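You operate a simulated robot arm through the tools that you are given. There is no shell and no other tool. Be economical: measure what you need, move in short steps, check, and stop when the job is done.

Carry out the task below with a simulated robot arm. There is one attempt and no reset: what you move stays moved.

TASK
Get the cured cube out of the cold sample mould and into the grey tray.
Fine: free the red clamp, slide the lid open and raise the cube with the lift knob; leave the heater off.

It is judged by the outcome, as a careful person would: the job done as asked, and still so three seconds after it is handed in. It fails if anything else is knocked over, pushed out of place, dropped, spilled or broken.

THE ROBOT
A 6-joint arm with a two-finger parallel gripper, fixed in place. Base frame: the origin is at the foot of the arm, x ahead of it, y to its left, z up; the work surface is at about z = 836. Lengths are in mm, angles in degrees, forces in N, time in s.
With the tool pointing down near the work surface it reaches from about 240 to 640 mm from the base axis. Its first joint turns from -66.0 to 66.0 degrees. Payload 2.7 kg.
Tool frame: the origin (TCP) lies between the finger pads and is the grasp point; the fingertips stand 23 mm ahead of it; z points along the fingers, y is the line along which they close. The gripper opens to 94 mm. The fingers are 38 mm wide and 10 mm thick; the gripper's body (54 by 96 mm) begins 39 mm behind the TCP.
Orientation is told as [roll, pitch, yaw] about the base's x, y, z axes, in that order, counted from this pose: with the fingers straight down and closing along the base's y, the tool's x points along the base's -x, its y along +y and its z along -z.

THE INTERFACE
- The arm moves only by the tool jog_arm. Its argument "steps" is a list of rows, each a list of 7 numbers: the turn, a rotation vector about the tool's x, y, z in degrees, then the shift along the tool's x, y, z in mm, then the gripper command, from -1 (shut) to 1 (fully open), values between in proportion. In form: [[rx, ry, rz, tx, ty, tz, fingers], ...]. A call has 1 to 8 rows; each row shifts and turns the commanded pose from where the row before left it, along the tool's axes as they then stand. A row lasts 0.2 s, in which the tool goes at most 50 mm and 8.6 degrees; a call with a longer step from one row to the next is refused whole, and so is a gripper value outside its range. A pose out of reach is approached as far as the arm can. The call stops where the force on the tool passes 70 N (or 10 N more than at its start, if that is more) or the arm is blocked; 0.2 s more then pass. The fingers move at their own pace (about 45 mm/s each) and stop on an object; they squeeze with about 26 N. The grip force told is the motor's: it shows also when the fingers shut on nothing. Time passes only in rows, and 0.2 s behind the last, so rows that do not move let the fingers close. It gives the time, the measured TCP pose, the force on the tool (base axes), the opening and the grip force at its end, in the units of the frame above (readings bear some noise).
- Cameras (640 x 400 px; columns grow to the right, rows downward): "scene" is fixed at [85.6, -443.7, 1396.6]; the picture's right is [0.65, -0.76, 0.00], its down [-0.49, -0.43, -0.76] and it looks along [0.57, 0.50, -0.65] (base axes); focal length 317 px, centre (320, 200). "wrist" rides on the gripper at [-39, 0, -44] in the tool frame; the picture's right is [0.00, -1.00, 0.00], its down [0.97, 0.00, -0.24] and it looks along [0.24, 0.00, 0.97] (tool axes); focal length 218 px, centre (320, 200).
- snapshot(camera): a new picture of that camera. No time passes.
- pixel_to_xyz(camera, pixels): for up to 12 pixels [column, row] of the newest picture of that camera ("zoom" is the newest enlarged one), the place [x, y, z] in the base frame of the surface seen there, good to about 2 mm. No time passes.
- close_up(camera, box): a new picture of the part [left, top, right, bottom] of that camera's present view, enlarged. No time passes.
- close_job(): hands the job in; it is judged then, once.

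Work in short steps. Measure before you move; look again where a grasp or a placing could have gone wrong, and mend it. You have 80 turns and 54 pictures in all, the two below and enlarged ones among them. Open the gripper and draw the arm clear of the work before you hand the job in, unless the task says otherwise; then end with one line.

The tools are called as name(argument=value, ...) on one line, values as JSON. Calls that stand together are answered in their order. jog_arm: Moves the arm, as the interface text tells. Its arguments: {"type":"object","properties":{"steps":{"type":"array"}},"required":["steps"]} The other tools are called the same way: snapshot (camera) takes a picture; pixel_to_xyz (camera, pixels) gives the place of the surface under pixels of a picture; close_up (camera, box) takes an enlarged picture of a part of a camera's view; close_job () hands the job in.

At the start:

```text
t: 0.0
tcp_pos: [366.9, -185.9, 1151.8]
tool_rot: [0.0, 0.0, 0.0]
force: [-0.5, 0.0, 0.1]
opening: 93.8
grasp_force: 0.0
```

scene: 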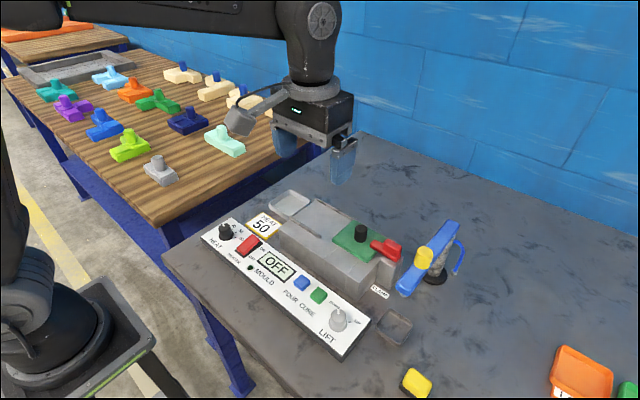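
wrist: 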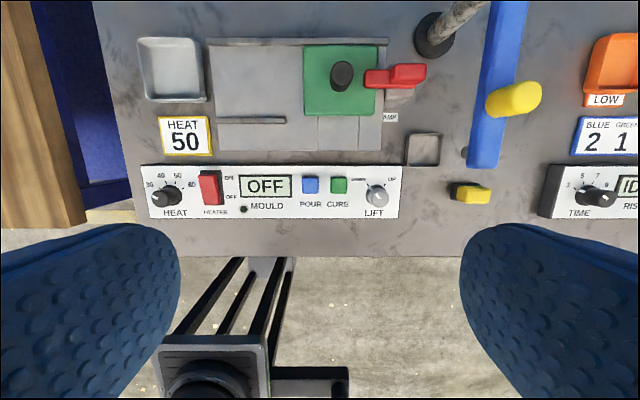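

The pictures show the mould with green lid (scene ~355,238), red clamp (~385,250), lift knob (~338,320). I enlarge these parts first.

close_up(camera="scene", box=[200, 180, 420, 360])

close_up(camera="wrist", box=[130, 20, 450, 220])

pixel_to_xyz(camera="wrist", pixels=[[342, 74], [310, 50], [370, 110], [380, 78], [415, 75], [376, 193], [400, 100], [172, 70], [250, 120], [250, 80], [423, 148], [340, 135]])

```text
2.22 times, centred on (310, 270) of scene
```

zoom: 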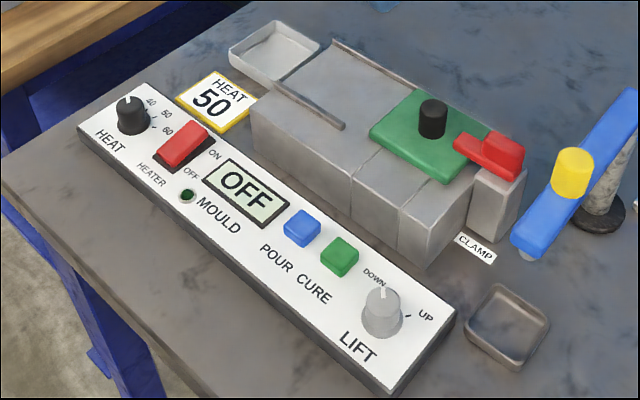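

```text
2.00 times, centred on (290, 120) of wrist
```

zoom: 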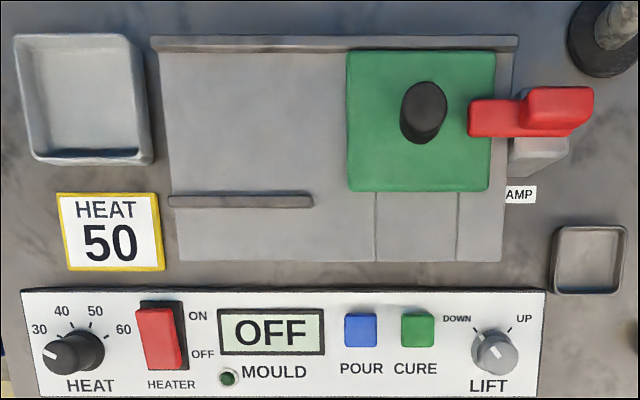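

```text
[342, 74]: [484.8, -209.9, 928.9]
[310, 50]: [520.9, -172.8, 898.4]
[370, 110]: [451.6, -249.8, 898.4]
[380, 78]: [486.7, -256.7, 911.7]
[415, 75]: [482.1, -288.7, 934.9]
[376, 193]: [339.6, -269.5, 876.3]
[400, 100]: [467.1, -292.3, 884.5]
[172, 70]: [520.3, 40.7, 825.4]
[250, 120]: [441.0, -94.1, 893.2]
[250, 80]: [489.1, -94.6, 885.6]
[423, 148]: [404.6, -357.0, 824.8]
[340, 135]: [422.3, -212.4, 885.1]
```

Now I measure the second tray, the tall blue/yellow object beside the mould, and the clamp in the scene view.

close_up(camera="scene", box=[330, 200, 480, 350])

pixel_to_xyz(camera="scene", pixels=[[425, 255], [404, 285], [455, 225], [448, 250], [362, 230], [388, 243], [398, 253], [376, 248], [288, 205], [393, 325], [330, 250], [338, 313]])

```text
2.67 times, centred on (405, 275) of scene
```

zoom: 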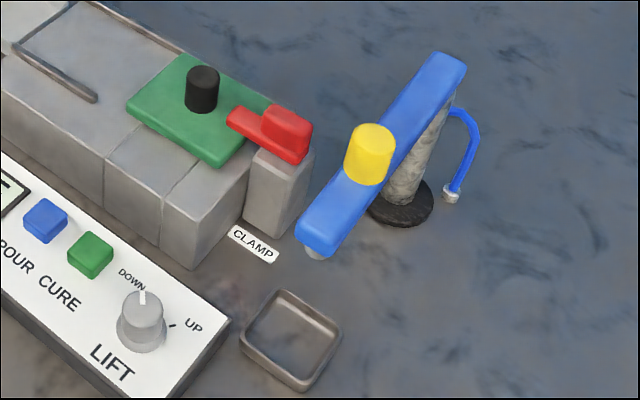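

```text
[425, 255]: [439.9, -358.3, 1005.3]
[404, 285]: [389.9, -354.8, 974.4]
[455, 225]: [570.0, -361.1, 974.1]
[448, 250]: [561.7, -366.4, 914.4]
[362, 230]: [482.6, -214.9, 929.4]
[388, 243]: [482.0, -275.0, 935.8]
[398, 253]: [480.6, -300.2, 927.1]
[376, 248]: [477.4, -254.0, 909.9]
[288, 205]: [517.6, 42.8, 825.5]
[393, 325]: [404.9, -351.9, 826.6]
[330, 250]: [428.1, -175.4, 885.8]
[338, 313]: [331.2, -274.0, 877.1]
```

I want a close wrist look at the clamp from above; moving to about (480,-245,1035), clear of the blue dispenser arm (y about -345, z to 1005).

jog_arm(steps=[[0, 0, 0, -28, -15, 28, 1], [0, 0, 0, -28, -15, 28, 1], [0, 0, 0, -28, -15, 28, 1], [0, 0, 0, -28, -15, 28, 1], [0, 0, 0, 0, 0, 0, 1]])

snapshot(camera="wrist")

```text
t: 1.2
tcp_pos: [481.4, -245.5, 1041.1]
tool_rot: [0.1, -0.1, 0.0]
force: [1.2, -0.4, -0.3]
opening: 93.9
grasp_force: 0.0
```

```text
48 pictures are left
```

wrist: 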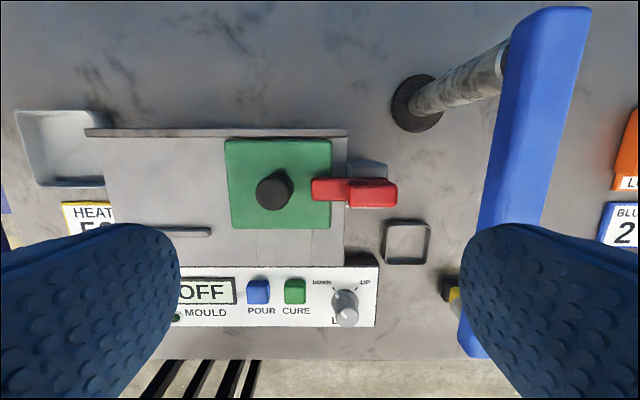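

The clamp (310-395, 178-208) is clear. I enlarge it and measure its outline.

close_up(camera="wrist", box=[210, 120, 430, 257])

pixel_to_xyz(camera="wrist", pixels=[[316, 180], [316, 198], [343, 189], [353, 184], [353, 204], [392, 184], [392, 204], [372, 194], [370, 166], [275, 190], [490, 180], [345, 303]])

```text
2.91 times, centred on (320, 188) of wrist
```

zoom: 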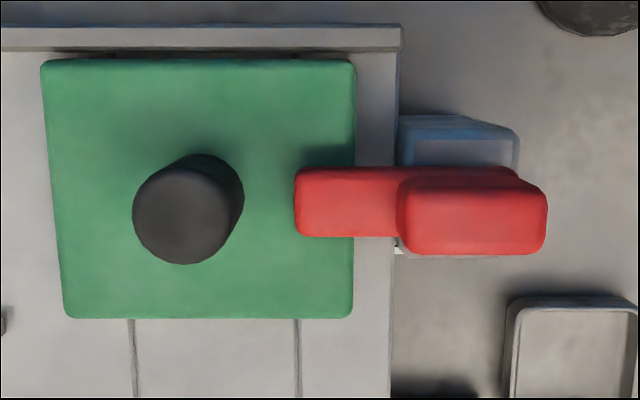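

```text
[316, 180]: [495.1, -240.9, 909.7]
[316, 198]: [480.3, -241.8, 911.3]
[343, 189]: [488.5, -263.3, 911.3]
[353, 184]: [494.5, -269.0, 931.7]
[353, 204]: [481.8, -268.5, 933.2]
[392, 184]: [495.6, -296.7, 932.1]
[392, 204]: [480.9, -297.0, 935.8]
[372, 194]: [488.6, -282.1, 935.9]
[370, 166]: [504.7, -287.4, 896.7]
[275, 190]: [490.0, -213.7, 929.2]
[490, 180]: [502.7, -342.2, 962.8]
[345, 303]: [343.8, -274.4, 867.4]
```

Clamp handle: x 479-498, y -267..-300, top z 934, sitting over its post, with a bar reaching over the lid. I turn the gripper a quarter turn (camera away from the dispenser) to take the handle across its 20 mm width.

jog_arm(steps=[[0, 0, -8.4, 0, 0, 0, 0.2], [0, 0, -8.4, 0, 0, 0, 0.2], [0, 0, -8.4, 0, 0, 0, 0.2], [0, 0, -8.4, 0, 0, 0, 0.2], [0, 0, -8.4, 0, 0, 0, 0.2], [0, 0, -8.4, 0, 0, 0, 0.2], [0, 0, -8.4, 0, 0, 0, 0.2], [0, 0, -8.4, 0, 0, 0, 0.2]])

jog_arm(steps=[[0, 0, -8.4, 0, 0, 0, 0.2], [0, 0, -8.4, 0, 0, 0, 0.2], [0, 0, -6, 0, 0, 0, 0.2], [0, 0, 0, 19, -3, 20, 0.2], [0, 0, 0, 19, -3, 20, 0.2], [0, 0, 0, 0, 0, 0, 0.2]])

snapshot(camera="wrist")

snapshot(camera="scene")

```text
t: 3.0
tcp_pos: [480.3, -245.2, 1041.2]
tool_rot: [-0.1, 0.1, 67.4]
force: [0.3, 0.4, 0.6]
opening: 56.3
grasp_force: 0.1
```

```text
t: 4.4
tcp_pos: [484.9, -281.7, 1000.5]
tool_rot: [-0.1, 0.0, 90.1]
force: [-0.4, 0.4, 0.3]
opening: 56.4
grasp_force: 0.0
```

```text
46 pictures are left
```

wrist: 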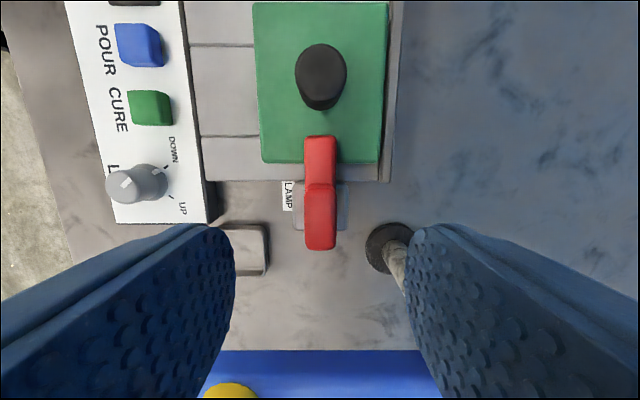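

```text
45 pictures are left
```

scene: 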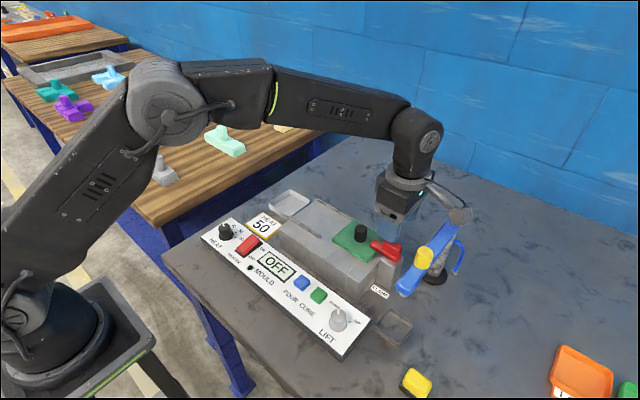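

Something protrudes from the gripper on its tool +x side (scene ~455,212), now toward the dispenser. I measure it before going down.

close_up(camera="scene", box=[350, 140, 500, 300])

pixel_to_xyz(camera="scene", pixels=[[465, 212], [470, 218], [450, 208], [452, 200], [395, 200], [432, 243], [425, 252], [445, 222]])

```text
2.50 times, centred on (425, 220) of scene
```

zoom: 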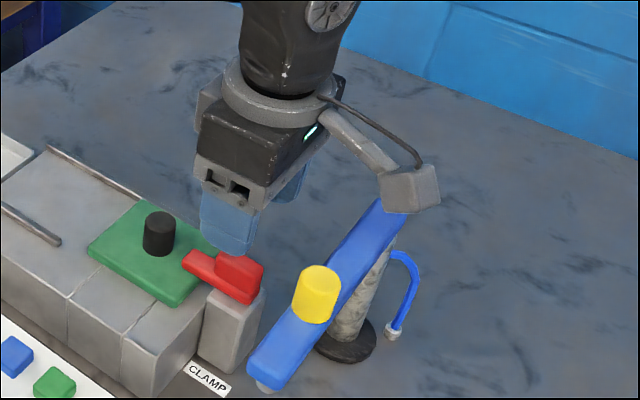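

```text
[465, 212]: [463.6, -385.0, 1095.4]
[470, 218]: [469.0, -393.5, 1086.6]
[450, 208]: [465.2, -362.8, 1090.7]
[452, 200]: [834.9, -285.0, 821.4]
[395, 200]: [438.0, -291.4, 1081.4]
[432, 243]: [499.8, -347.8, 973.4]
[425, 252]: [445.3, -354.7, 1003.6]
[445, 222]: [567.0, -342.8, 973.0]
```

The bracket sits at y to -400, about 65-100 mm above the TCP, so it would come down close to the yellow handle. I turn the gripper half round so that the bracket points over the mould instead.

jog_arm(steps=[[0, 0, 8.5, 0, 0, 0, 0.2], [0, 0, 8.5, 0, 0, 0, 0.2], [0, 0, 8.5, 0, 0, 0, 0.2], [0, 0, 8.5, 0, 0, 0, 0.2], [0, 0, 8.5, 0, 0, 0, 0.2], [0, 0, 8.5, 0, 0, 0, 0.2], [0, 0, 8.5, 0, 0, 0, 0.2], [0, 0, 8.5, 0, 0, 0, 0.2]])

jog_arm(steps=[[0, 0, 8.5, 0, 0, 0, 0.2], [0, 0, 8.5, 0, 0, 0, 0.2], [0, 0, 8.5, 0, 0, 0, 0.2], [0, 0, 8.5, 0, 0, 0, 0.2], [0, 0, 8.5, 0, 0, 0, 0.2], [0, 0, 8.5, 0, 0, 0, 0.2], [0, 0, 8.5, 0, 0, 0, 0.2], [0, 0, 8.5, 0, 0, 0, 0.2]])

jog_arm(steps=[[0, 0, 8.5, 0, 0, 0, 0.2], [0, 0, 8.5, 0, 0, 0, 0.2], [0, 0, 8.5, 0, 0, 0, 0.2], [0, 0, 8.5, 0, 0, 0, 0.2], [0, 0, 8.5, 0, 0, 0, 0.2], [0, 0, 1.5, 0, 0, 0, 0.2], [0, 0, 0, 0, 0, 0, 0.2]])

snapshot(camera="wrist")

```text
t: 6.2
tcp_pos: [486.2, -284.4, 1001.5]
tool_rot: [0.1, 0.0, 22.0]
force: [1.0, 0.3, 0.1]
opening: 56.2
grasp_force: 0.0
```

```text
t: 8.0
tcp_pos: [486.6, -283.7, 1000.9]
tool_rot: [0.1, -0.1, -46.1]
force: [-0.3, 0.8, 0.6]
opening: 56.4
grasp_force: 0.0
```

```text
t: 9.6
tcp_pos: [486.5, -281.7, 1000.7]
tool_rot: [0.0, 0.0, -90.0]
force: [-0.1, 0.2, 0.5]
opening: 56.5
grasp_force: 0.1
```

```text
43 pictures are left
```

wrist: 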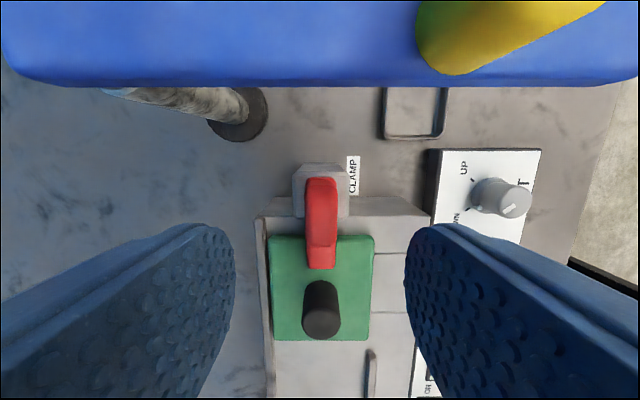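

Now well placed over the handle (wrist 320,225). I go down to z ≈ 937 and close.

jog_arm(steps=[[0, 0, 0, -1, 1, 22, 0.2], [0, 0, 0, 0, 0, 22, 0.2], [0, 0, 0, 0, 0, 19, 0.2], [0, 0, 0, 0, 0, 0, 0.2], [0, 0, 0, 0, 0, 0, -1], [0, 0, 0, 0, 0, 0, -1], [0, 0, 0, 0, 0, 0, -1]])

snapshot(camera="wrist")

```text
t: 11.2
tcp_pos: [485.0, -283.1, 937.2]
tool_rot: [-0.1, 0.1, -90.0]
force: [-13.3, 2.6, 3.6]
opening: 18.2
grasp_force: 37.9
```

```text
42 pictures are left
```

wrist: 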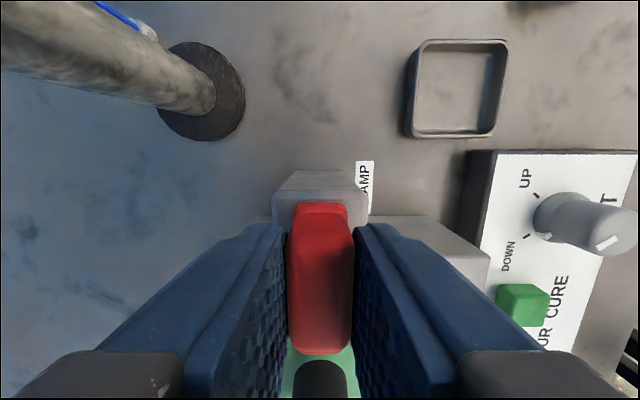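

Handle gripped (18 mm). I ease the sideways load and try a small twist about the post, watching the force.

jog_arm(steps=[[0, 0, 0, 0, -2, 0, -1], [0, 0, -6, 0, 0, 0, -1], [0, 0, -6, 0, 0, 0, -1], [0, 0, 0, 0, 0, 0, -1]])

snapshot(camera="wrist")

```text
t: 12.2
tcp_pos: [484.3, -284.6, 938.3]
tool_rot: [0.1, 0.1, -77.9]
force: [-3.3, 2.4, -1.2]
opening: 17.7
grasp_force: 44.6
```

```text
41 pictures are left
```

wrist: 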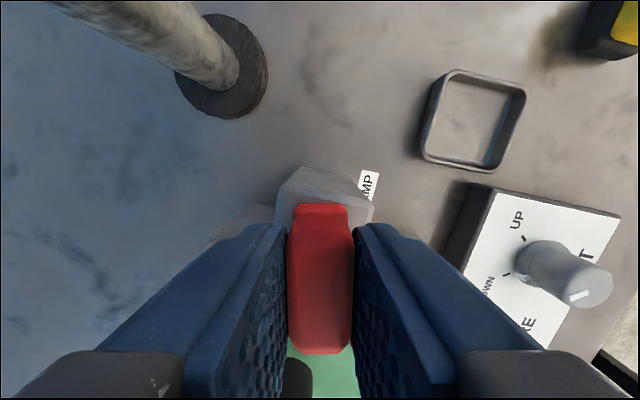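

The handle turns freely about the post. I continue the turn in two parts.

jog_arm(steps=[[0, 0, -8, 0, 0, 0, -1], [0, 0, -8, 0, 0, 0, -1], [0, 0, -8, 0, 0, 0, -1], [0, 0, -8, 0, 0, 0, -1], [0, 0, 0, 0, 0, 0, -1]])

jog_arm(steps=[[0, 0, -8, 0, 0, 0, -1], [0, 0, -8, 0, 0, 0, -1], [0, 0, -8, 0, 0, 0, -1], [0, 0, -8, 0, 0, 0, -1], [0, 0, -8, 0, 0, 0, -1], [0, 0, -6, 0, 0, 0, -1], [0, 0, 0, 0, 0, 0, -1]])

snapshot(camera="wrist")

close_up(camera="scene", box=[310, 170, 490, 310])

```text
t: 13.4
tcp_pos: [481.0, -284.3, 937.9]
tool_rot: [-0.1, 0.2, -46.0]
force: [-34.2, 1.5, 5.6]
opening: 18.0
grasp_force: 45.2
```

```text
t: 15.0
tcp_pos: [479.4, -286.5, 937.4]
tool_rot: [0.0, 0.2, -0.1]
force: [-37.5, -16.5, 5.9]
opening: 17.9
grasp_force: 44.9
```

```text
40 pictures are left
```

wrist: 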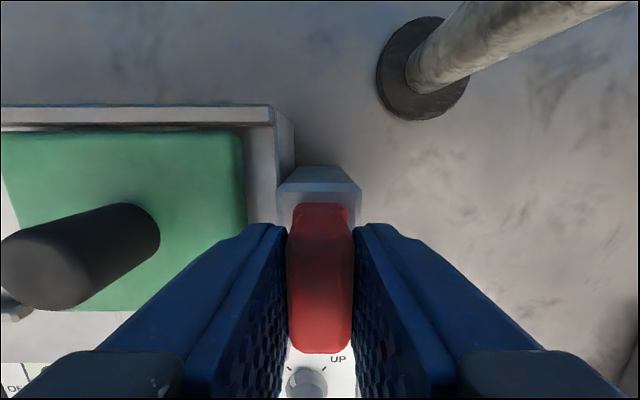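

```text
2.86 times, centred on (400, 240) of scene
```

zoom: 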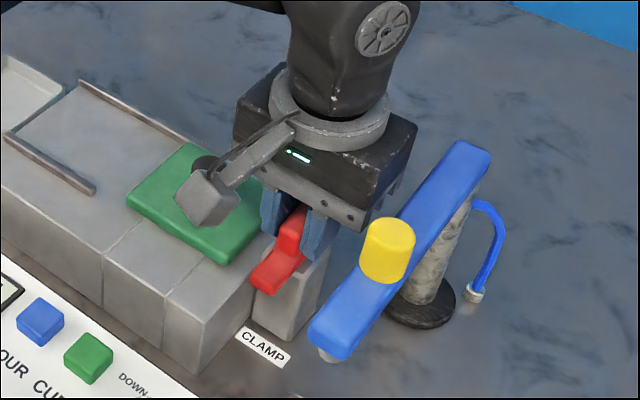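

The clamp bar now points clear of the lid. I open modestly and rise straight up.

jog_arm(steps=[[0, 0, 0, 0, 0, 0, -0.15], [0, 0, 0, 0, 0, 0, -0.15], [0, 0, 0, 0, 0, -30, -0.15], [0, 0, 0, 0, 0, -40, -0.15], [0, 0, 0, 0, 20, -40, -0.15], [0, 0, 0, 0, 40, 0, -0.15], [0, 0, 0, 0, 0, 0, -0.15]])

snapshot(camera="wrist")

```text
t: 16.6
tcp_pos: [485.2, -224.4, 1047.0]
tool_rot: [0.0, -0.1, 0.0]
force: [0.0, -1.4, -0.2]
opening: 39.9
grasp_force: 0.0
```

```text
38 pictures are left
```

wrist: 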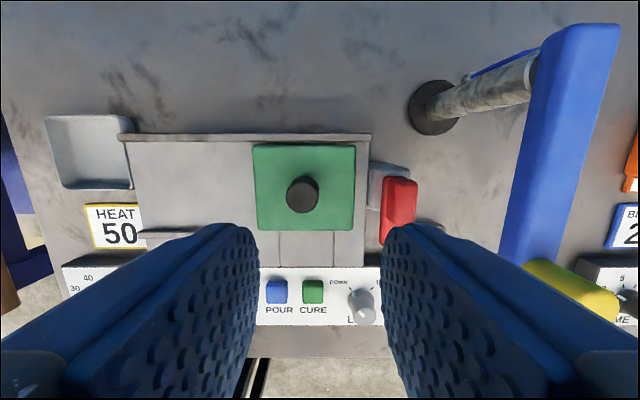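

Clamp is clear. I measure the lid knob, lid and rails for the slide.

pixel_to_xyz(camera="wrist", pixels=[[303, 186], [303, 203], [289, 194], [318, 194], [257, 220], [352, 220], [352, 150], [140, 235], [200, 235], [138, 180], [90, 150], [280, 250]])

close_up(camera="wrist", box=[40, 100, 440, 350])

```text
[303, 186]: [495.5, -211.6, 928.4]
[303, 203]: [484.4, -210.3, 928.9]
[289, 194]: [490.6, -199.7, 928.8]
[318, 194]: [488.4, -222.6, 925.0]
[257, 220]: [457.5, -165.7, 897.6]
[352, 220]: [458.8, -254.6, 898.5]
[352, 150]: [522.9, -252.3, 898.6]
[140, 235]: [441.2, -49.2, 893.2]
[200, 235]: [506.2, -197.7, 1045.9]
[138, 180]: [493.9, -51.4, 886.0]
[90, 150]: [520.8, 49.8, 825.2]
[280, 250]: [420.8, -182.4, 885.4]
```

```text
1.60 times, centred on (240, 225) of wrist
```

zoom: 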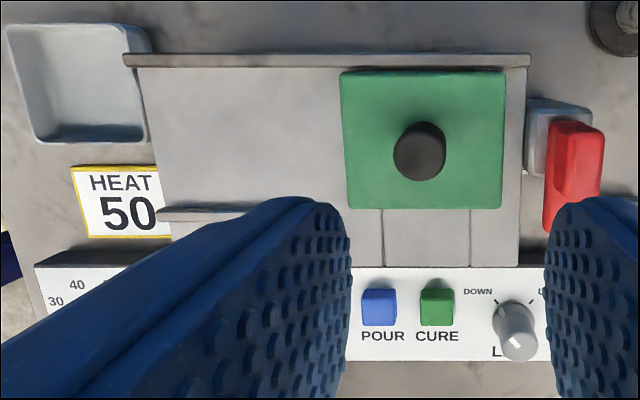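

Knob centre (488,-211), top z 929; lid top 898. I descend onto the knob with the fingers ±20 mm around it and grip.

jog_arm(steps=[[0, 0, 0, -3, 13, 30, -0.15], [0, 0, 0, 0, 0, 40, -0.15], [0, 0, 0, 0, 0, 30, -0.15], [0, 0, 0, 0, 0, 18, -0.15], [0, 0, 0, 0, 0, 0, -0.15], [0, 0, 0, 0, 0, 0, -1], [0, 0, 0, 0, 0, 0, -1], [0, 0, 0, 0, 0, 0, -1]])

snapshot(camera="wrist")

```text
t: 18.4
tcp_pos: [489.5, -211.3, 929.1]
tool_rot: [0.1, 0.0, 0.0]
force: [-1.9, 20.3, -1.1]
opening: 25.8
grasp_force: 45.1
```

```text
36 pictures are left
```

wrist: 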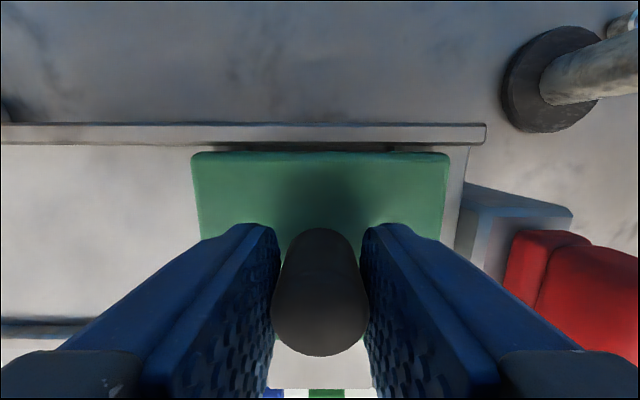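

Knob gripped. I slide the lid +y gently, first 40 mm.

jog_arm(steps=[[0, 0, 0, 0, 10, 0, -1], [0, 0, 0, 0, 10, 0, -1], [0, 0, 0, 0, 10, 0, -1], [0, 0, 0, 0, 10, 0, -1], [0, 0, 0, 0, 0, 0, -1]])

snapshot(camera="scene")

```text
t: 19.6
tcp_pos: [488.1, -170.9, 929.7]
tool_rot: [0.0, -0.1, 0.1]
force: [1.5, 0.4, 2.4]
opening: 25.5
grasp_force: 44.4
```

```text
35 pictures are left
```

scene: 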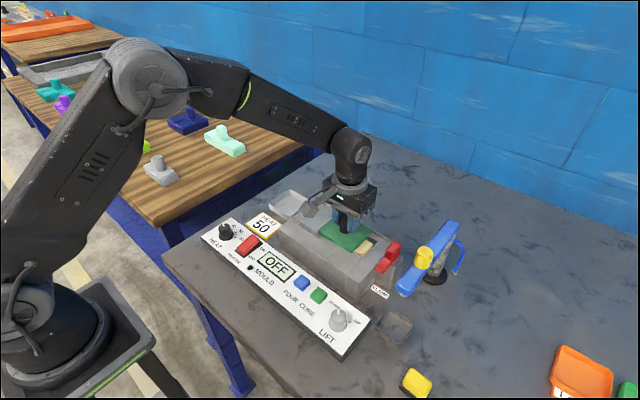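

The lid slides freely and the cube is showing. I go on to ~95 mm in total, stopping on resistance.

jog_arm(steps=[[0, 0, 0, 0, 10, 0, -1], [0, 0, 0, 0, 10, 0, -1], [0, 0, 0, 0, 10, 0, -1], [0, 0, 0, 0, 10, 0, -1], [0, 0, 0, 0, 10, 0, -1], [0, 0, 0, 0, 5, 0, -1], [0, 0, 0, 0, 0, 0, -1]])

close_up(camera="scene", box=[250, 170, 420, 310])

```text
t: 21.2
tcp_pos: [488.3, -114.6, 930.1]
tool_rot: [0.1, -0.1, 0.1]
force: [14.2, 2.4, -6.3]
opening: 25.4
grasp_force: 45.2
```

```text
2.86 times, centred on (335, 240) of scene
```

zoom: 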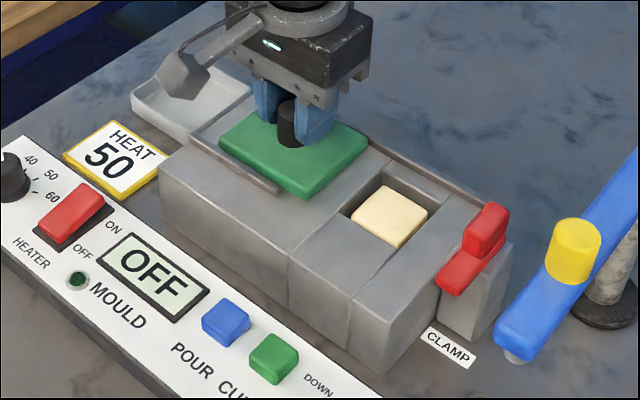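

The cavity is uncovered. I release the knob, rise and look from above.

jog_arm(steps=[[0, 0, 0, 0, 0, 0, -0.1], [0, 0, 0, 0, 0, 0, -0.1], [0, 0, 0, 0, 0, -30, -0.1], [0, 0, 0, 0, -20, -40, -0.1], [0, 0, 0, 0, -40, -20, -0.1], [0, 0, 0, 10, -40, 0, -0.1], [0, 0, 0, 0, 0, 0, -0.1]])

snapshot(camera="wrist")

```text
t: 22.8
tcp_pos: [474.4, -216.7, 1019.2]
tool_rot: [0.0, -0.1, 0.0]
force: [0.1, 0.5, 0.6]
opening: 42.3
grasp_force: 0.0
```

```text
33 pictures are left
```

wrist: 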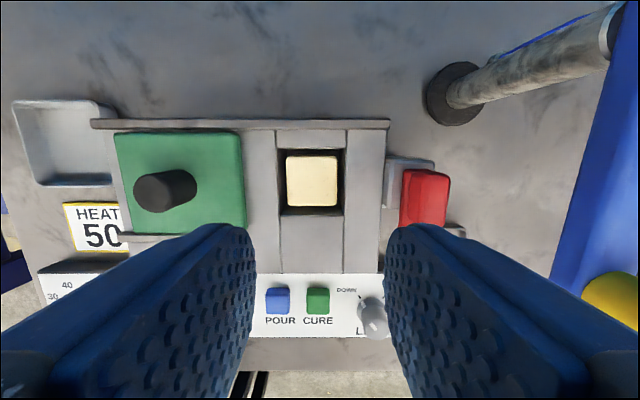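

Lid fully off the cavity. Next the lift knob: I move above it, about (350,-270,960).

jog_arm(steps=[[0, 0, 0, 42, -18, 0, -0.1], [0, 0, 0, 42, -18, 0, -0.1], [0, 0, 0, 40, -18, 20, -0.1], [0, 0, 0, 0, 0, 40, -0.1], [0, 0, 0, 0, 0, 0, -0.1]])

snapshot(camera="wrist")

close_up(camera="scene", box=[290, 270, 410, 370])

```text
t: 24.0
tcp_pos: [353.5, -268.5, 958.6]
tool_rot: [0.0, 0.0, 0.1]
force: [0.6, 0.2, -0.8]
opening: 42.4
grasp_force: 0.1
```

```text
32 pictures are left
```

wrist: 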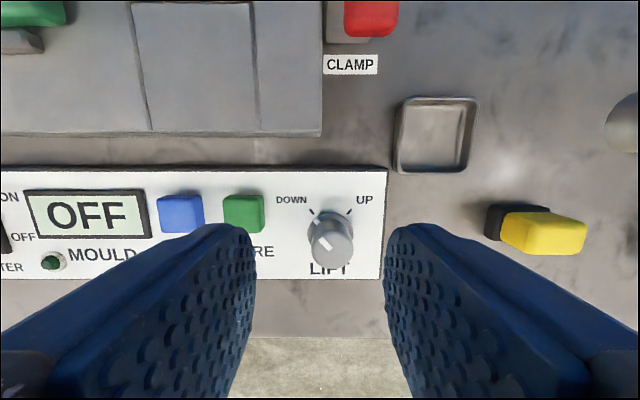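

```text
4.00 times, centred on (350, 320) of scene
```

zoom: 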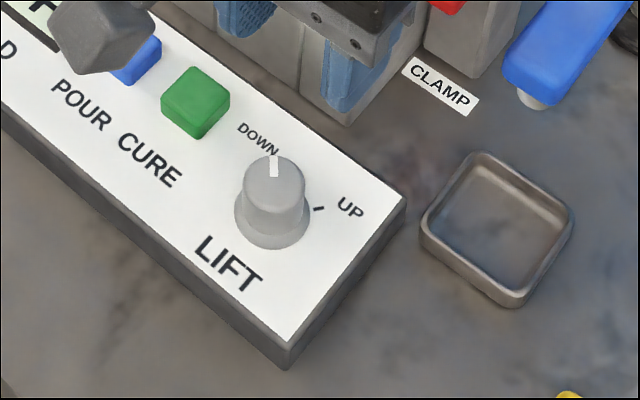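

The lift knob is round, pointer at DOWN; UP is ~90° clockwise from above. I measure knob and neighbours.

pixel_to_xyz(camera="wrist", pixels=[[330, 247], [313, 247], [350, 247], [332, 265], [332, 232], [328, 218], [260, 212], [243, 232], [311, 211], [349, 211], [380, 240], [400, 170]])

close_up(camera="wrist", box=[250, 180, 400, 290])

```text
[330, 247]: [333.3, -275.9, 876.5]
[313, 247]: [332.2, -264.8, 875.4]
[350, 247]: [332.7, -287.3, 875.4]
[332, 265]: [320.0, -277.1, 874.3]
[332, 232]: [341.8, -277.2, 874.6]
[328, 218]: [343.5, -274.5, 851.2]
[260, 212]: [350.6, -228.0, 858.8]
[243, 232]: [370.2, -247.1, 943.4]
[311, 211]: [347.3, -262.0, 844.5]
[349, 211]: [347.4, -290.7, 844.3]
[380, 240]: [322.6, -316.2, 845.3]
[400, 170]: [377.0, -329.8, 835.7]
```

```text
3.64 times, centred on (325, 235) of wrist
```

zoom: 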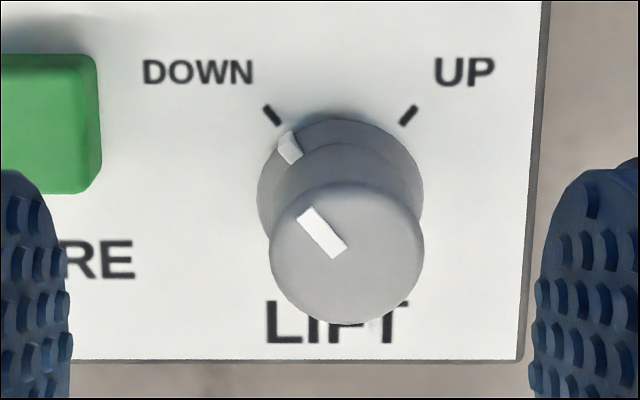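

Knob centre (331.5,-276), top z 876, r ≈ 11.5; green button edge at y -230 stays clear. I go down to z ≈ 880 and grip.

jog_arm(steps=[[0, 0, 0, 22, -7.5, 15, -0.1], [0, 0, 0, 0, 0, 35, -0.1], [0, 0, 0, 0, 0, 20, -0.1], [0, 0, 0, 0, 0, 9, -0.1], [0, 0, 0, 0, 0, 0, -1], [0, 0, 0, 0, 0, 0, -1], [0, 0, 0, 0, 0, 0, -1]])

snapshot(camera="wrist")

```text
t: 25.6
tcp_pos: [333.1, -277.1, 881.0]
tool_rot: [0.2, 0.0, 0.0]
force: [1.3, 22.7, 3.8]
opening: 27.6
grasp_force: 44.9
```

```text
29 pictures are left
```

wrist: 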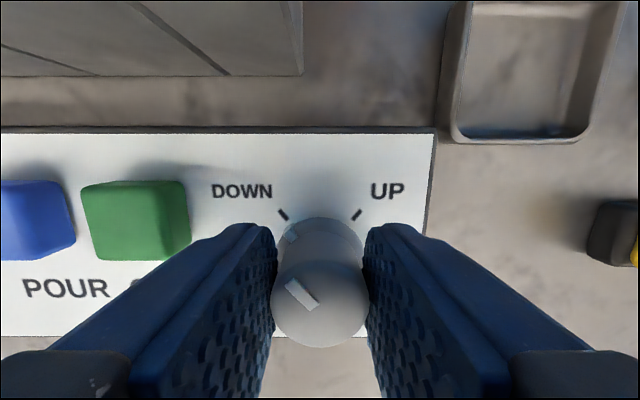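

Gripped at 27.6 mm. I ease +1.5 mm in y and turn clockwise 40° first.

jog_arm(steps=[[0, 0, 0, 0, 1.5, 0, -1], [0, 0, 8, 0, 0, 0, -1], [0, 0, 8, 0, 0, 0, -1], [0, 0, 8, 0, 0, 0, -1], [0, 0, 8, 0, 0, 0, -1], [0, 0, 8, 0, 0, 0, -1], [0, 0, 0, 0, 0, 0, -1]])

snapshot(camera="wrist")

```text
t: 27.2
tcp_pos: [330.9, -279.3, 879.1]
tool_rot: [-0.1, -0.4, -40.0]
force: [-13.1, -34.8, -7.2]
opening: 27.5
grasp_force: 45.8
```

```text
28 pictures are left
```

wrist: 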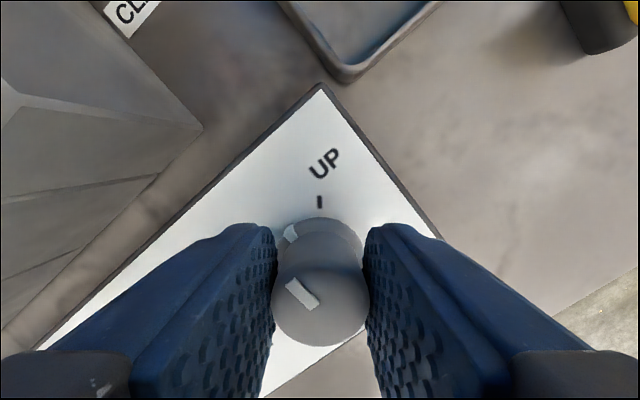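

The knob follows (pointer turned with the jaws). I take off the sideways load and turn the remaining 50°.

jog_arm(steps=[[0, 0, 0, -1.9, -3, 0, -1], [0, 0, 8.4, 0, 0, 0, -1], [0, 0, 8.4, 0, 0, 0, -1], [0, 0, 8.4, 0, 0, 0, -1], [0, 0, 8.4, 0, 0, 0, -1], [0, 0, 8.4, 0, 0, 0, -1], [0, 0, 8, 0, 0, 0, -1], [0, 0, 0, 0, 0, 0, -1]])

snapshot(camera="wrist")

close_up(camera="scene", box=[250, 180, 430, 350])

```text
t: 29.0
tcp_pos: [327.5, -280.7, 880.1]
tool_rot: [-0.2, 0.0, -89.9]
force: [-39.2, -11.3, 35.9]
opening: 27.5
grasp_force: 45.1
```

```text
27 pictures are left
```

wrist: 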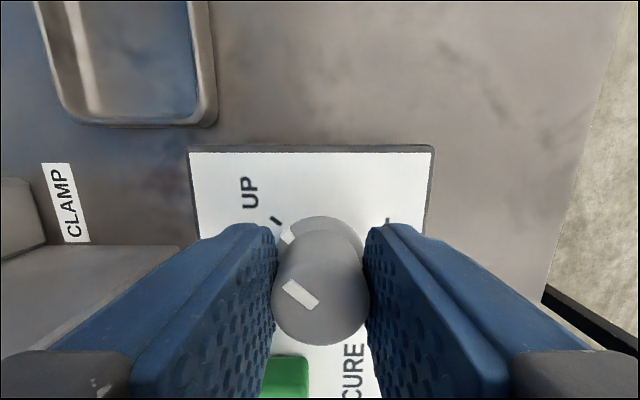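

```text
2.35 times, centred on (340, 265) of scene
```

zoom: 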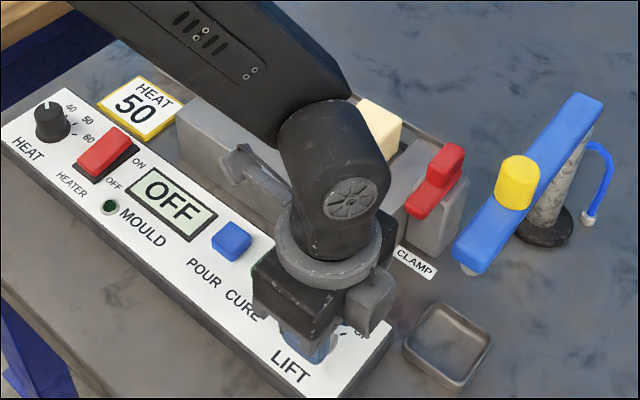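

The cube has risen (scene zoom 378,125) and the pointer is on UP. I release and rise.

jog_arm(steps=[[0, 0, 0, 0, 0, 0, 0], [0, 0, 0, 0, 0, 0, 0], [0, 0, 0, 0, 0, -30, 0], [0, 0, 0, 0, 0, -45, 0], [0, 0, 0, 0, 0, -45, 0], [0, 0, 0, 0, 0, -45, 0], [0, 0, 0, 0, 0, 0, 0]])

close_up(camera="scene", box=[250, 180, 430, 350])

```text
t: 30.6
tcp_pos: [329.3, -280.0, 1046.0]
tool_rot: [0.1, 0.0, -90.1]
force: [0.8, 0.3, -0.2]
opening: 46.9
grasp_force: 0.0
```

```text
2.35 times, centred on (340, 265) of scene
```

zoom: 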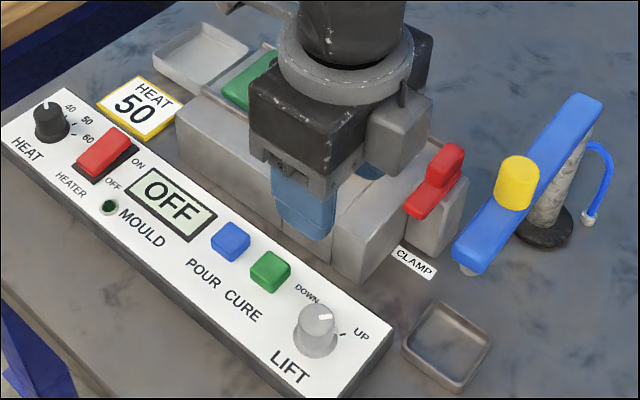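

The gripper turns back to yaw 0 and moves over the cube to look.

jog_arm(steps=[[0, 0, -8.5, 0, 0, 0, 0.3], [0, 0, -8.5, 0, 0, 0, 0.3], [0, 0, -8.5, 0, 0, 0, 0.3], [0, 0, -8.5, 0, 0, 0, 0.3], [0, 0, -8.5, 0, 0, 0, 0.3], [0, 0, -8.5, 0, 0, 0, 0.3], [0, 0, -8.5, 0, 0, 0, 0.3], [0, 0, -8.5, 0, 0, 0, 0.3]])

jog_arm(steps=[[0, 0, -8.5, 0, 0, 0, 0.3], [0, 0, -8.5, 0, 0, 0, 0.3], [0, 0, -5, 0, 0, 0, 0.3], [0, 0, 0, -45, 15, 0, 0.3], [0, 0, 0, -45, 15, 0, 0.3], [0, 0, 0, -45, 15, 0, 0.3], [0, 0, 0, 0, 0, 0, 0.3]])

snapshot(camera="wrist")

close_up(camera="scene", box=[250, 180, 430, 350])

```text
t: 32.4
tcp_pos: [330.6, -279.2, 1045.2]
tool_rot: [0.0, -0.2, -21.7]
force: [0.4, -0.4, 0.8]
opening: 61.1
grasp_force: 0.0
```

```text
t: 34.0
tcp_pos: [464.6, -233.7, 1043.1]
tool_rot: [0.0, -0.1, 0.0]
force: [-0.3, 0.1, 0.2]
opening: 60.9
grasp_force: 0.0
```

```text
24 pictures are left
```

wrist: 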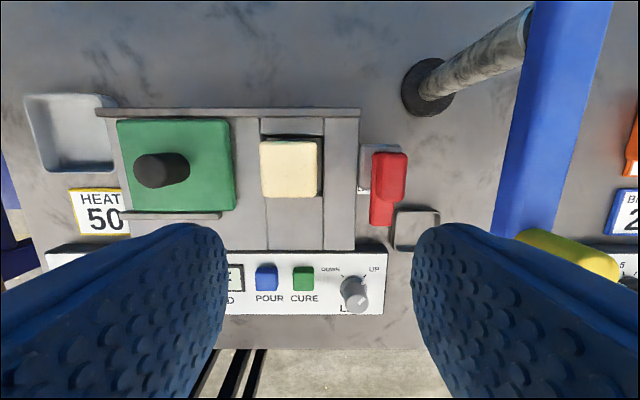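

```text
2.35 times, centred on (340, 265) of scene
```

zoom: 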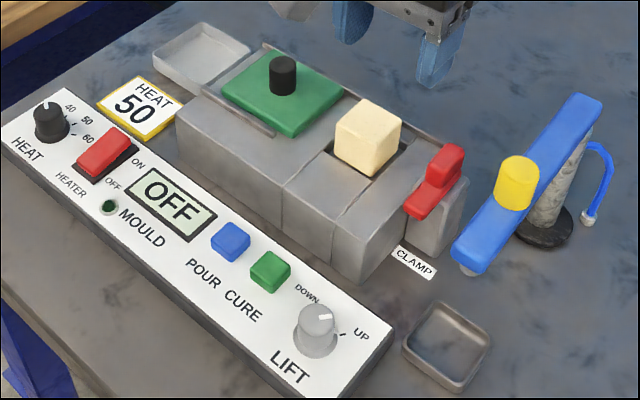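

The cube stands well out of the mould. I measure it and the tray.

pixel_to_xyz(camera="wrist", pixels=[[289, 170], [264, 170], [314, 170], [289, 146], [289, 193], [70, 135], [30, 100], [108, 100], [45, 168], [112, 165], [110, 110], [140, 114]])

close_up(camera="wrist", box=[10, 70, 250, 230])

pixel_to_xyz(camera="scene", pixels=[[407, 215], [405, 229], [350, 225], [355, 229], [370, 222], [268, 205], [308, 205], [288, 195], [290, 213]])

```text
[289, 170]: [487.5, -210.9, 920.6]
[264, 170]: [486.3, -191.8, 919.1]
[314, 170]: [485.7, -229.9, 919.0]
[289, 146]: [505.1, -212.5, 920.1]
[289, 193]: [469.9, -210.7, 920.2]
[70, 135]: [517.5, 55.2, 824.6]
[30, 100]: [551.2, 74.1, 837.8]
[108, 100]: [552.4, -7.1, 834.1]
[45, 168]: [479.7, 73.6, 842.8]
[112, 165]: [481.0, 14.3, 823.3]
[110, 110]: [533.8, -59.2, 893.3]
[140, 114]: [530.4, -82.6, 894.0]
```

```text
2.50 times, centred on (130, 150) of wrist
```

zoom: 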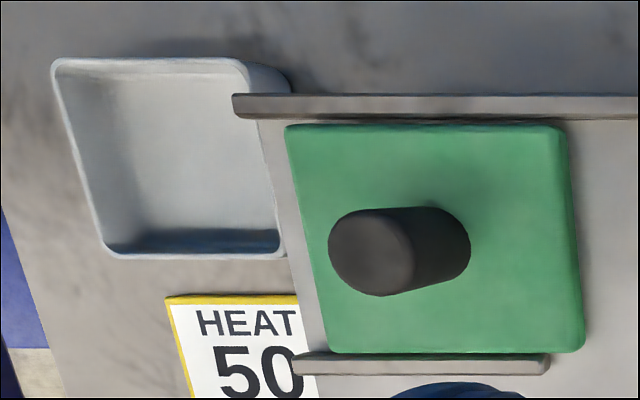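

```text
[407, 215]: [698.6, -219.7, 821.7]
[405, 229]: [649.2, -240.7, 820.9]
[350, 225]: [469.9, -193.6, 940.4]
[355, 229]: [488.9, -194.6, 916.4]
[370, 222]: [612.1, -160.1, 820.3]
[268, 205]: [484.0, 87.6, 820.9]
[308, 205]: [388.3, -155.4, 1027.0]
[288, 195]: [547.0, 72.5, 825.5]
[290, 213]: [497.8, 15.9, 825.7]
```

Cube: x 468-506, y -191..-231, top z 920, mould top 886. I descend to TCP (487,-211,914) and grip.

jog_arm(steps=[[0, 0, 0, -23, 22.5, 25, 0.3], [0, 0, 0, 0, 0, 40, 0.3], [0, 0, 0, 0, 0, 40, 0.3], [0, 0, 0, 0, 0, 23.5, 0.3], [0, 0, 0, 0, 0, 0, 0.3], [0, 0, 0, 0, 0, 0, -1], [0, 0, 0, 0, 0, 0, -1], [0, 0, 0, 0, 0, 0, -1]])

snapshot(camera="wrist")

```text
t: 35.8
tcp_pos: [488.8, -212.4, 917.0]
tool_rot: [0.0, -0.2, -0.1]
force: [0.3, 0.1, -0.1]
opening: 43.4
grasp_force: 26.1
```

```text
21 pictures are left
```

wrist: 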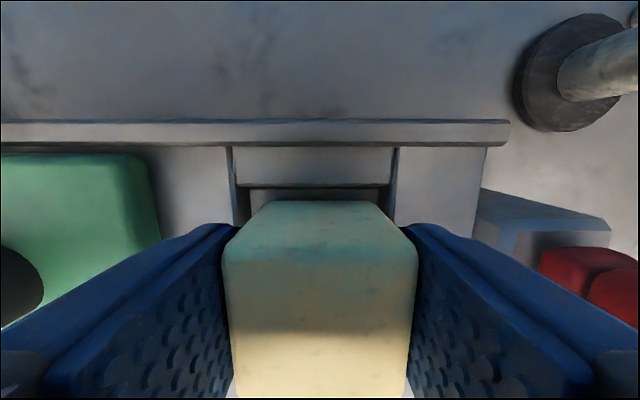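

Cube held at 43 mm. I lift it slowly and check.

jog_arm(steps=[[0, 0, 0, 0, 0, 0, -1], [0, 0, 0, 0, 0, -15, -1], [0, 0, 0, 0, 0, -25, -1], [0, 0, 0, 0, 0, -35, -1], [0, 0, 0, 0, 0, -25, -1], [0, 0, 0, 0, 0, 0, -1]])

close_up(camera="scene", box=[230, 130, 430, 330])

```text
t: 37.2
tcp_pos: [488.5, -212.2, 1017.4]
tool_rot: [0.0, -0.1, 0.0]
force: [0.7, -0.1, -0.5]
opening: 43.4
grasp_force: 26.0
```

```text
2.00 times, centred on (330, 230) of scene
```

zoom: 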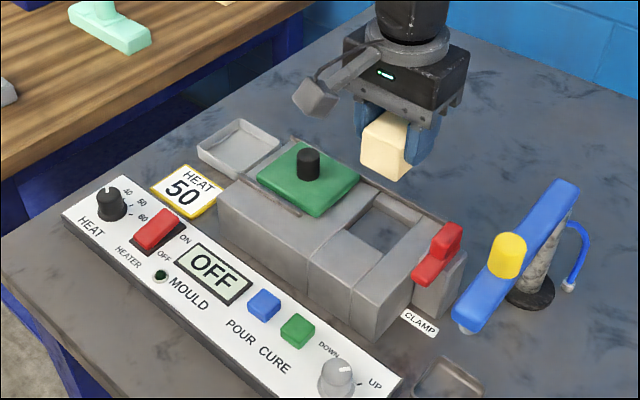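

Cube is out cleanly. I carry it over the tray, centre about (517,38), at this height.

jog_arm(steps=[[0, 0, 0, -4.5, 41.5, 0, -1], [0, 0, 0, -4.5, 41.5, 0, -1], [0, 0, 0, -4.5, 41.5, 0, -1], [0, 0, 0, -4.5, 41.5, 0, -1], [0, 0, 0, -4.5, 41.5, 0, -1], [0, 0, 0, -5, 41.5, 0, -1], [0, 0, 0, 0, 0, 0, -1]])

close_up(camera="scene", box=[210, 100, 370, 240])

snapshot(camera="wrist")

```text
t: 38.8
tcp_pos: [516.1, 35.6, 1016.1]
tool_rot: [0.0, -0.2, -0.1]
force: [0.4, -0.8, 0.0]
opening: 43.1
grasp_force: 25.9
```

```text
2.86 times, centred on (290, 170) of scene
```

zoom: 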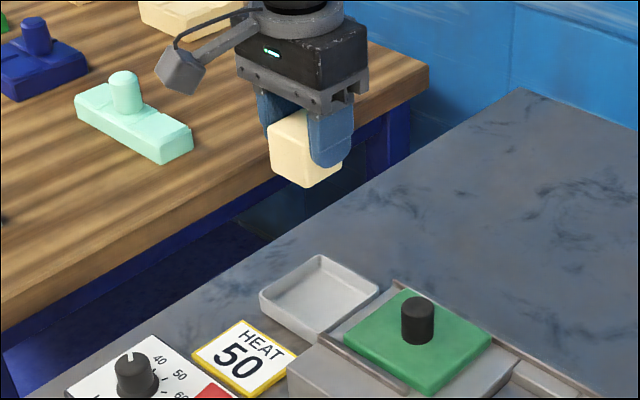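

```text
18 pictures are left
```

wrist: 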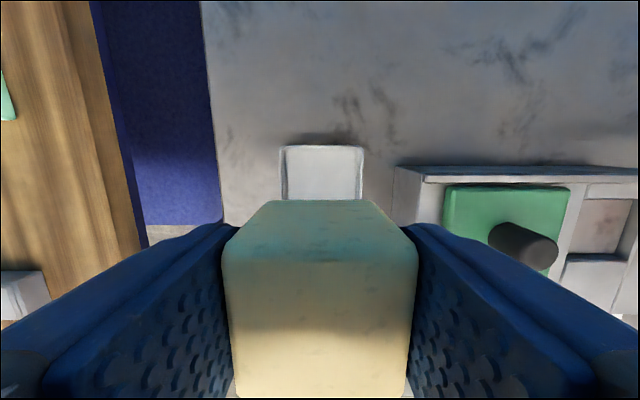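

Tray seen at columns 283-363 beneath. I measure its rim and the cube's lower edge.

pixel_to_xyz(camera="wrist", pixels=[[283, 170], [363, 170], [323, 146], [289, 180], [357, 180], [323, 154], [323, 185]])

pixel_to_xyz(camera="zoom", pixels=[[262, 295], [320, 258], [377, 290], [320, 330], [320, 295], [303, 184]])

close_up(camera="scene", box=[210, 100, 370, 240])

pixel_to_xyz(camera="zoom", pixels=[[262, 292], [320, 257], [376, 290], [318, 328], [320, 295], [303, 183]])

```text
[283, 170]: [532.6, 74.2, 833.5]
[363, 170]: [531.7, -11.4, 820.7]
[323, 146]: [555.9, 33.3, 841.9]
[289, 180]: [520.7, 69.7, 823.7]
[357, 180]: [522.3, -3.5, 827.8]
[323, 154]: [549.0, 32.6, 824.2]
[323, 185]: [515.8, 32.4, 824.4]
```

```text
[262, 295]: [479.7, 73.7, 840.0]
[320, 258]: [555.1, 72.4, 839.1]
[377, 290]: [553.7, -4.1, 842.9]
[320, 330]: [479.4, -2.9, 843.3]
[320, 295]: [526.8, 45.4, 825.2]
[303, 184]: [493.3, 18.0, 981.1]
```

```text
2.86 times, centred on (290, 170) of scene
```

zoom: 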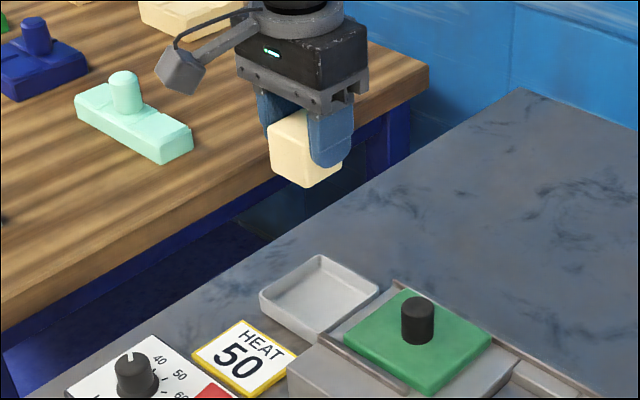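

```text
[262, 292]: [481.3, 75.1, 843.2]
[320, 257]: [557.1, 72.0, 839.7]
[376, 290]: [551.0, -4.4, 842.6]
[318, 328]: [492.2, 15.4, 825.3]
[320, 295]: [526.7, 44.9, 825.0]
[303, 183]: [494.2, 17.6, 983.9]
```

Tray: x 479-556, y -4..73, centre (517.5,35), floor 825; cube bottom ~37 mm under TCP. I lower to ~868, then creep.

jog_arm(steps=[[0, 0, 0, -1, 0, 35, -1], [0, 0, 0, 0, 0, 40, -1], [0, 0, 0, 0, 0, 40, -1], [0, 0, 0, 0, 0, 22, -1], [0, 0, 0, 0, 0, 10, -1], [0, 0, 0, 0, 0, 0, -1]])

close_up(camera="scene", box=[230, 140, 350, 240])

```text
t: 40.2
tcp_pos: [517.7, 36.6, 869.2]
tool_rot: [0.1, -0.1, 0.0]
force: [-0.7, 0.6, -0.5]
opening: 43.0
grasp_force: 26.6
```

```text
4.00 times, centred on (290, 190) of scene
```

zoom: 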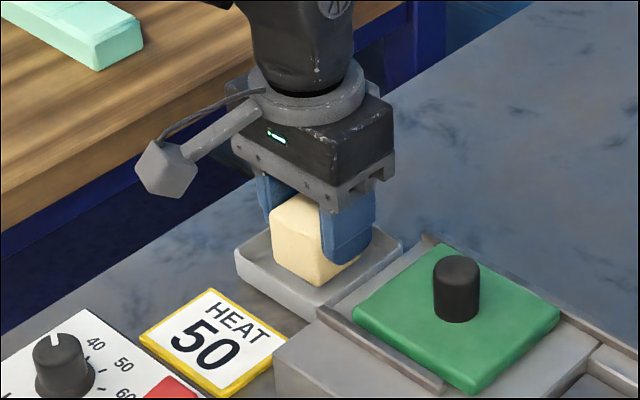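

The cube is just above the tray floor, well inside. I creep down in small steps, watching the force.

jog_arm(steps=[[0, 0, 0, 0, 1, 2, -1], [0, 0, 0, 0, 0, 2, -1], [0, 0, 0, 0, 0, 1, -1], [0, 0, 0, 0, 0, 0, -1]])

```text
t: 41.2
tcp_pos: [517.9, 36.7, 864.7]
tool_rot: [0.0, 0.0, 0.1]
force: [-0.4, 1.0, 0.3]
opening: 43.3
grasp_force: 26.2
```

jog_arm(steps=[[0, 0, 0, 0, -1, 1, -1], [0, 0, 0, 0, 0, 1, -1], [0, 0, 0, 0, 0, 0, -1]])

```text
t: 42.0
tcp_pos: [517.6, 37.1, 863.9]
tool_rot: [0.1, -0.1, 0.0]
force: [-3.2, 0.8, 10.8]
opening: 43.2
grasp_force: 26.1
```

Contact with the floor (10.8 N up). I open just past the cube width and rise straight.

jog_arm(steps=[[0, 0, 0, 0, -1, 0, 0.03], [0, 0, 0, 0, 0, 0, 0.03], [0, 0, 0, 0, 0, -10, 0.03], [0, 0, 0, 0, 0, -30, 0.1], [0, 0, 0, 0, 0, -45, 0.2], [0, 0, 0, 0, 0, -45, 0.2], [0, 0, 0, 0, 0, -45, 0.2], [0, 0, 0, 0, 0, 0, 0.2]])

snapshot(camera="scene")

snapshot(camera="wrist")

```text
t: 43.8
tcp_pos: [516.5, 34.2, 1038.4]
tool_rot: [0.0, -0.2, 0.0]
force: [0.8, -0.7, -0.6]
opening: 56.4
grasp_force: 0.1
```

```text
15 pictures are left
```

scene: 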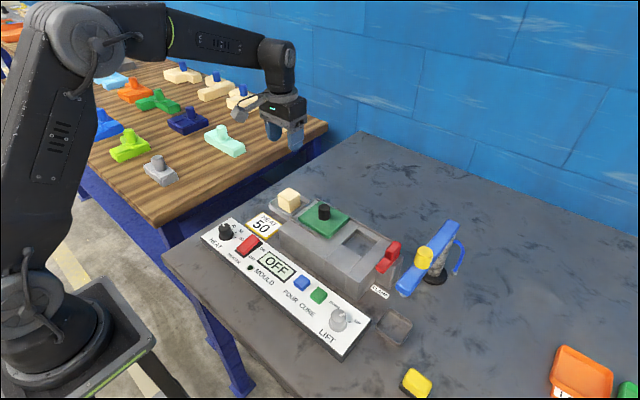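

```text
14 pictures are left
```

wrist: 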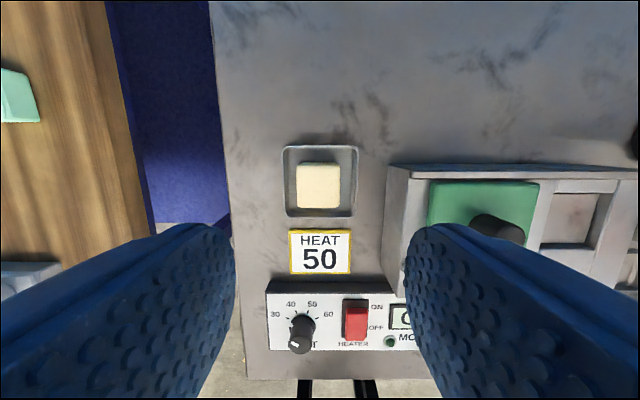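

The cube sits flat in the grey tray, heater still off and nothing else disturbed; the gripper is open and clear at z 1038. I raise it a little more and hand in.

jog_arm(steps=[[0, 0, 0, 20, 0, -40, 1], [0, 0, 0, 20, 0, -40, 1], [0, 0, 0, 0, 0, 0, 1]])

close_up(camera="scene", box=[190, 170, 430, 360])

```text
t: 44.6
tcp_pos: [477.1, 34.9, 1117.3]
tool_rot: [0.0, 0.0, 0.0]
force: [0.7, -0.3, 0.2]
opening: 94.1
grasp_force: 0.0
```

```text
2.11 times, centred on (310, 265) of scene
```

zoom: 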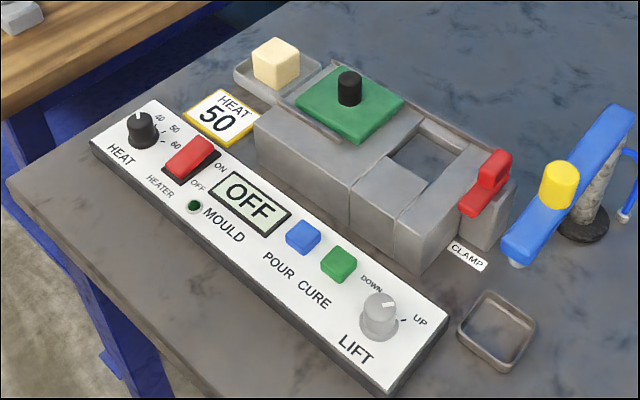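

close_job()

```text
The job is handed in.
```

The cured cube is in the grey tray: I turned the red clamp off the lid, slid the lid open and raised the cube with the lift knob. The heater stayed off, nothing else was moved, and the arm is clear with the gripper open.
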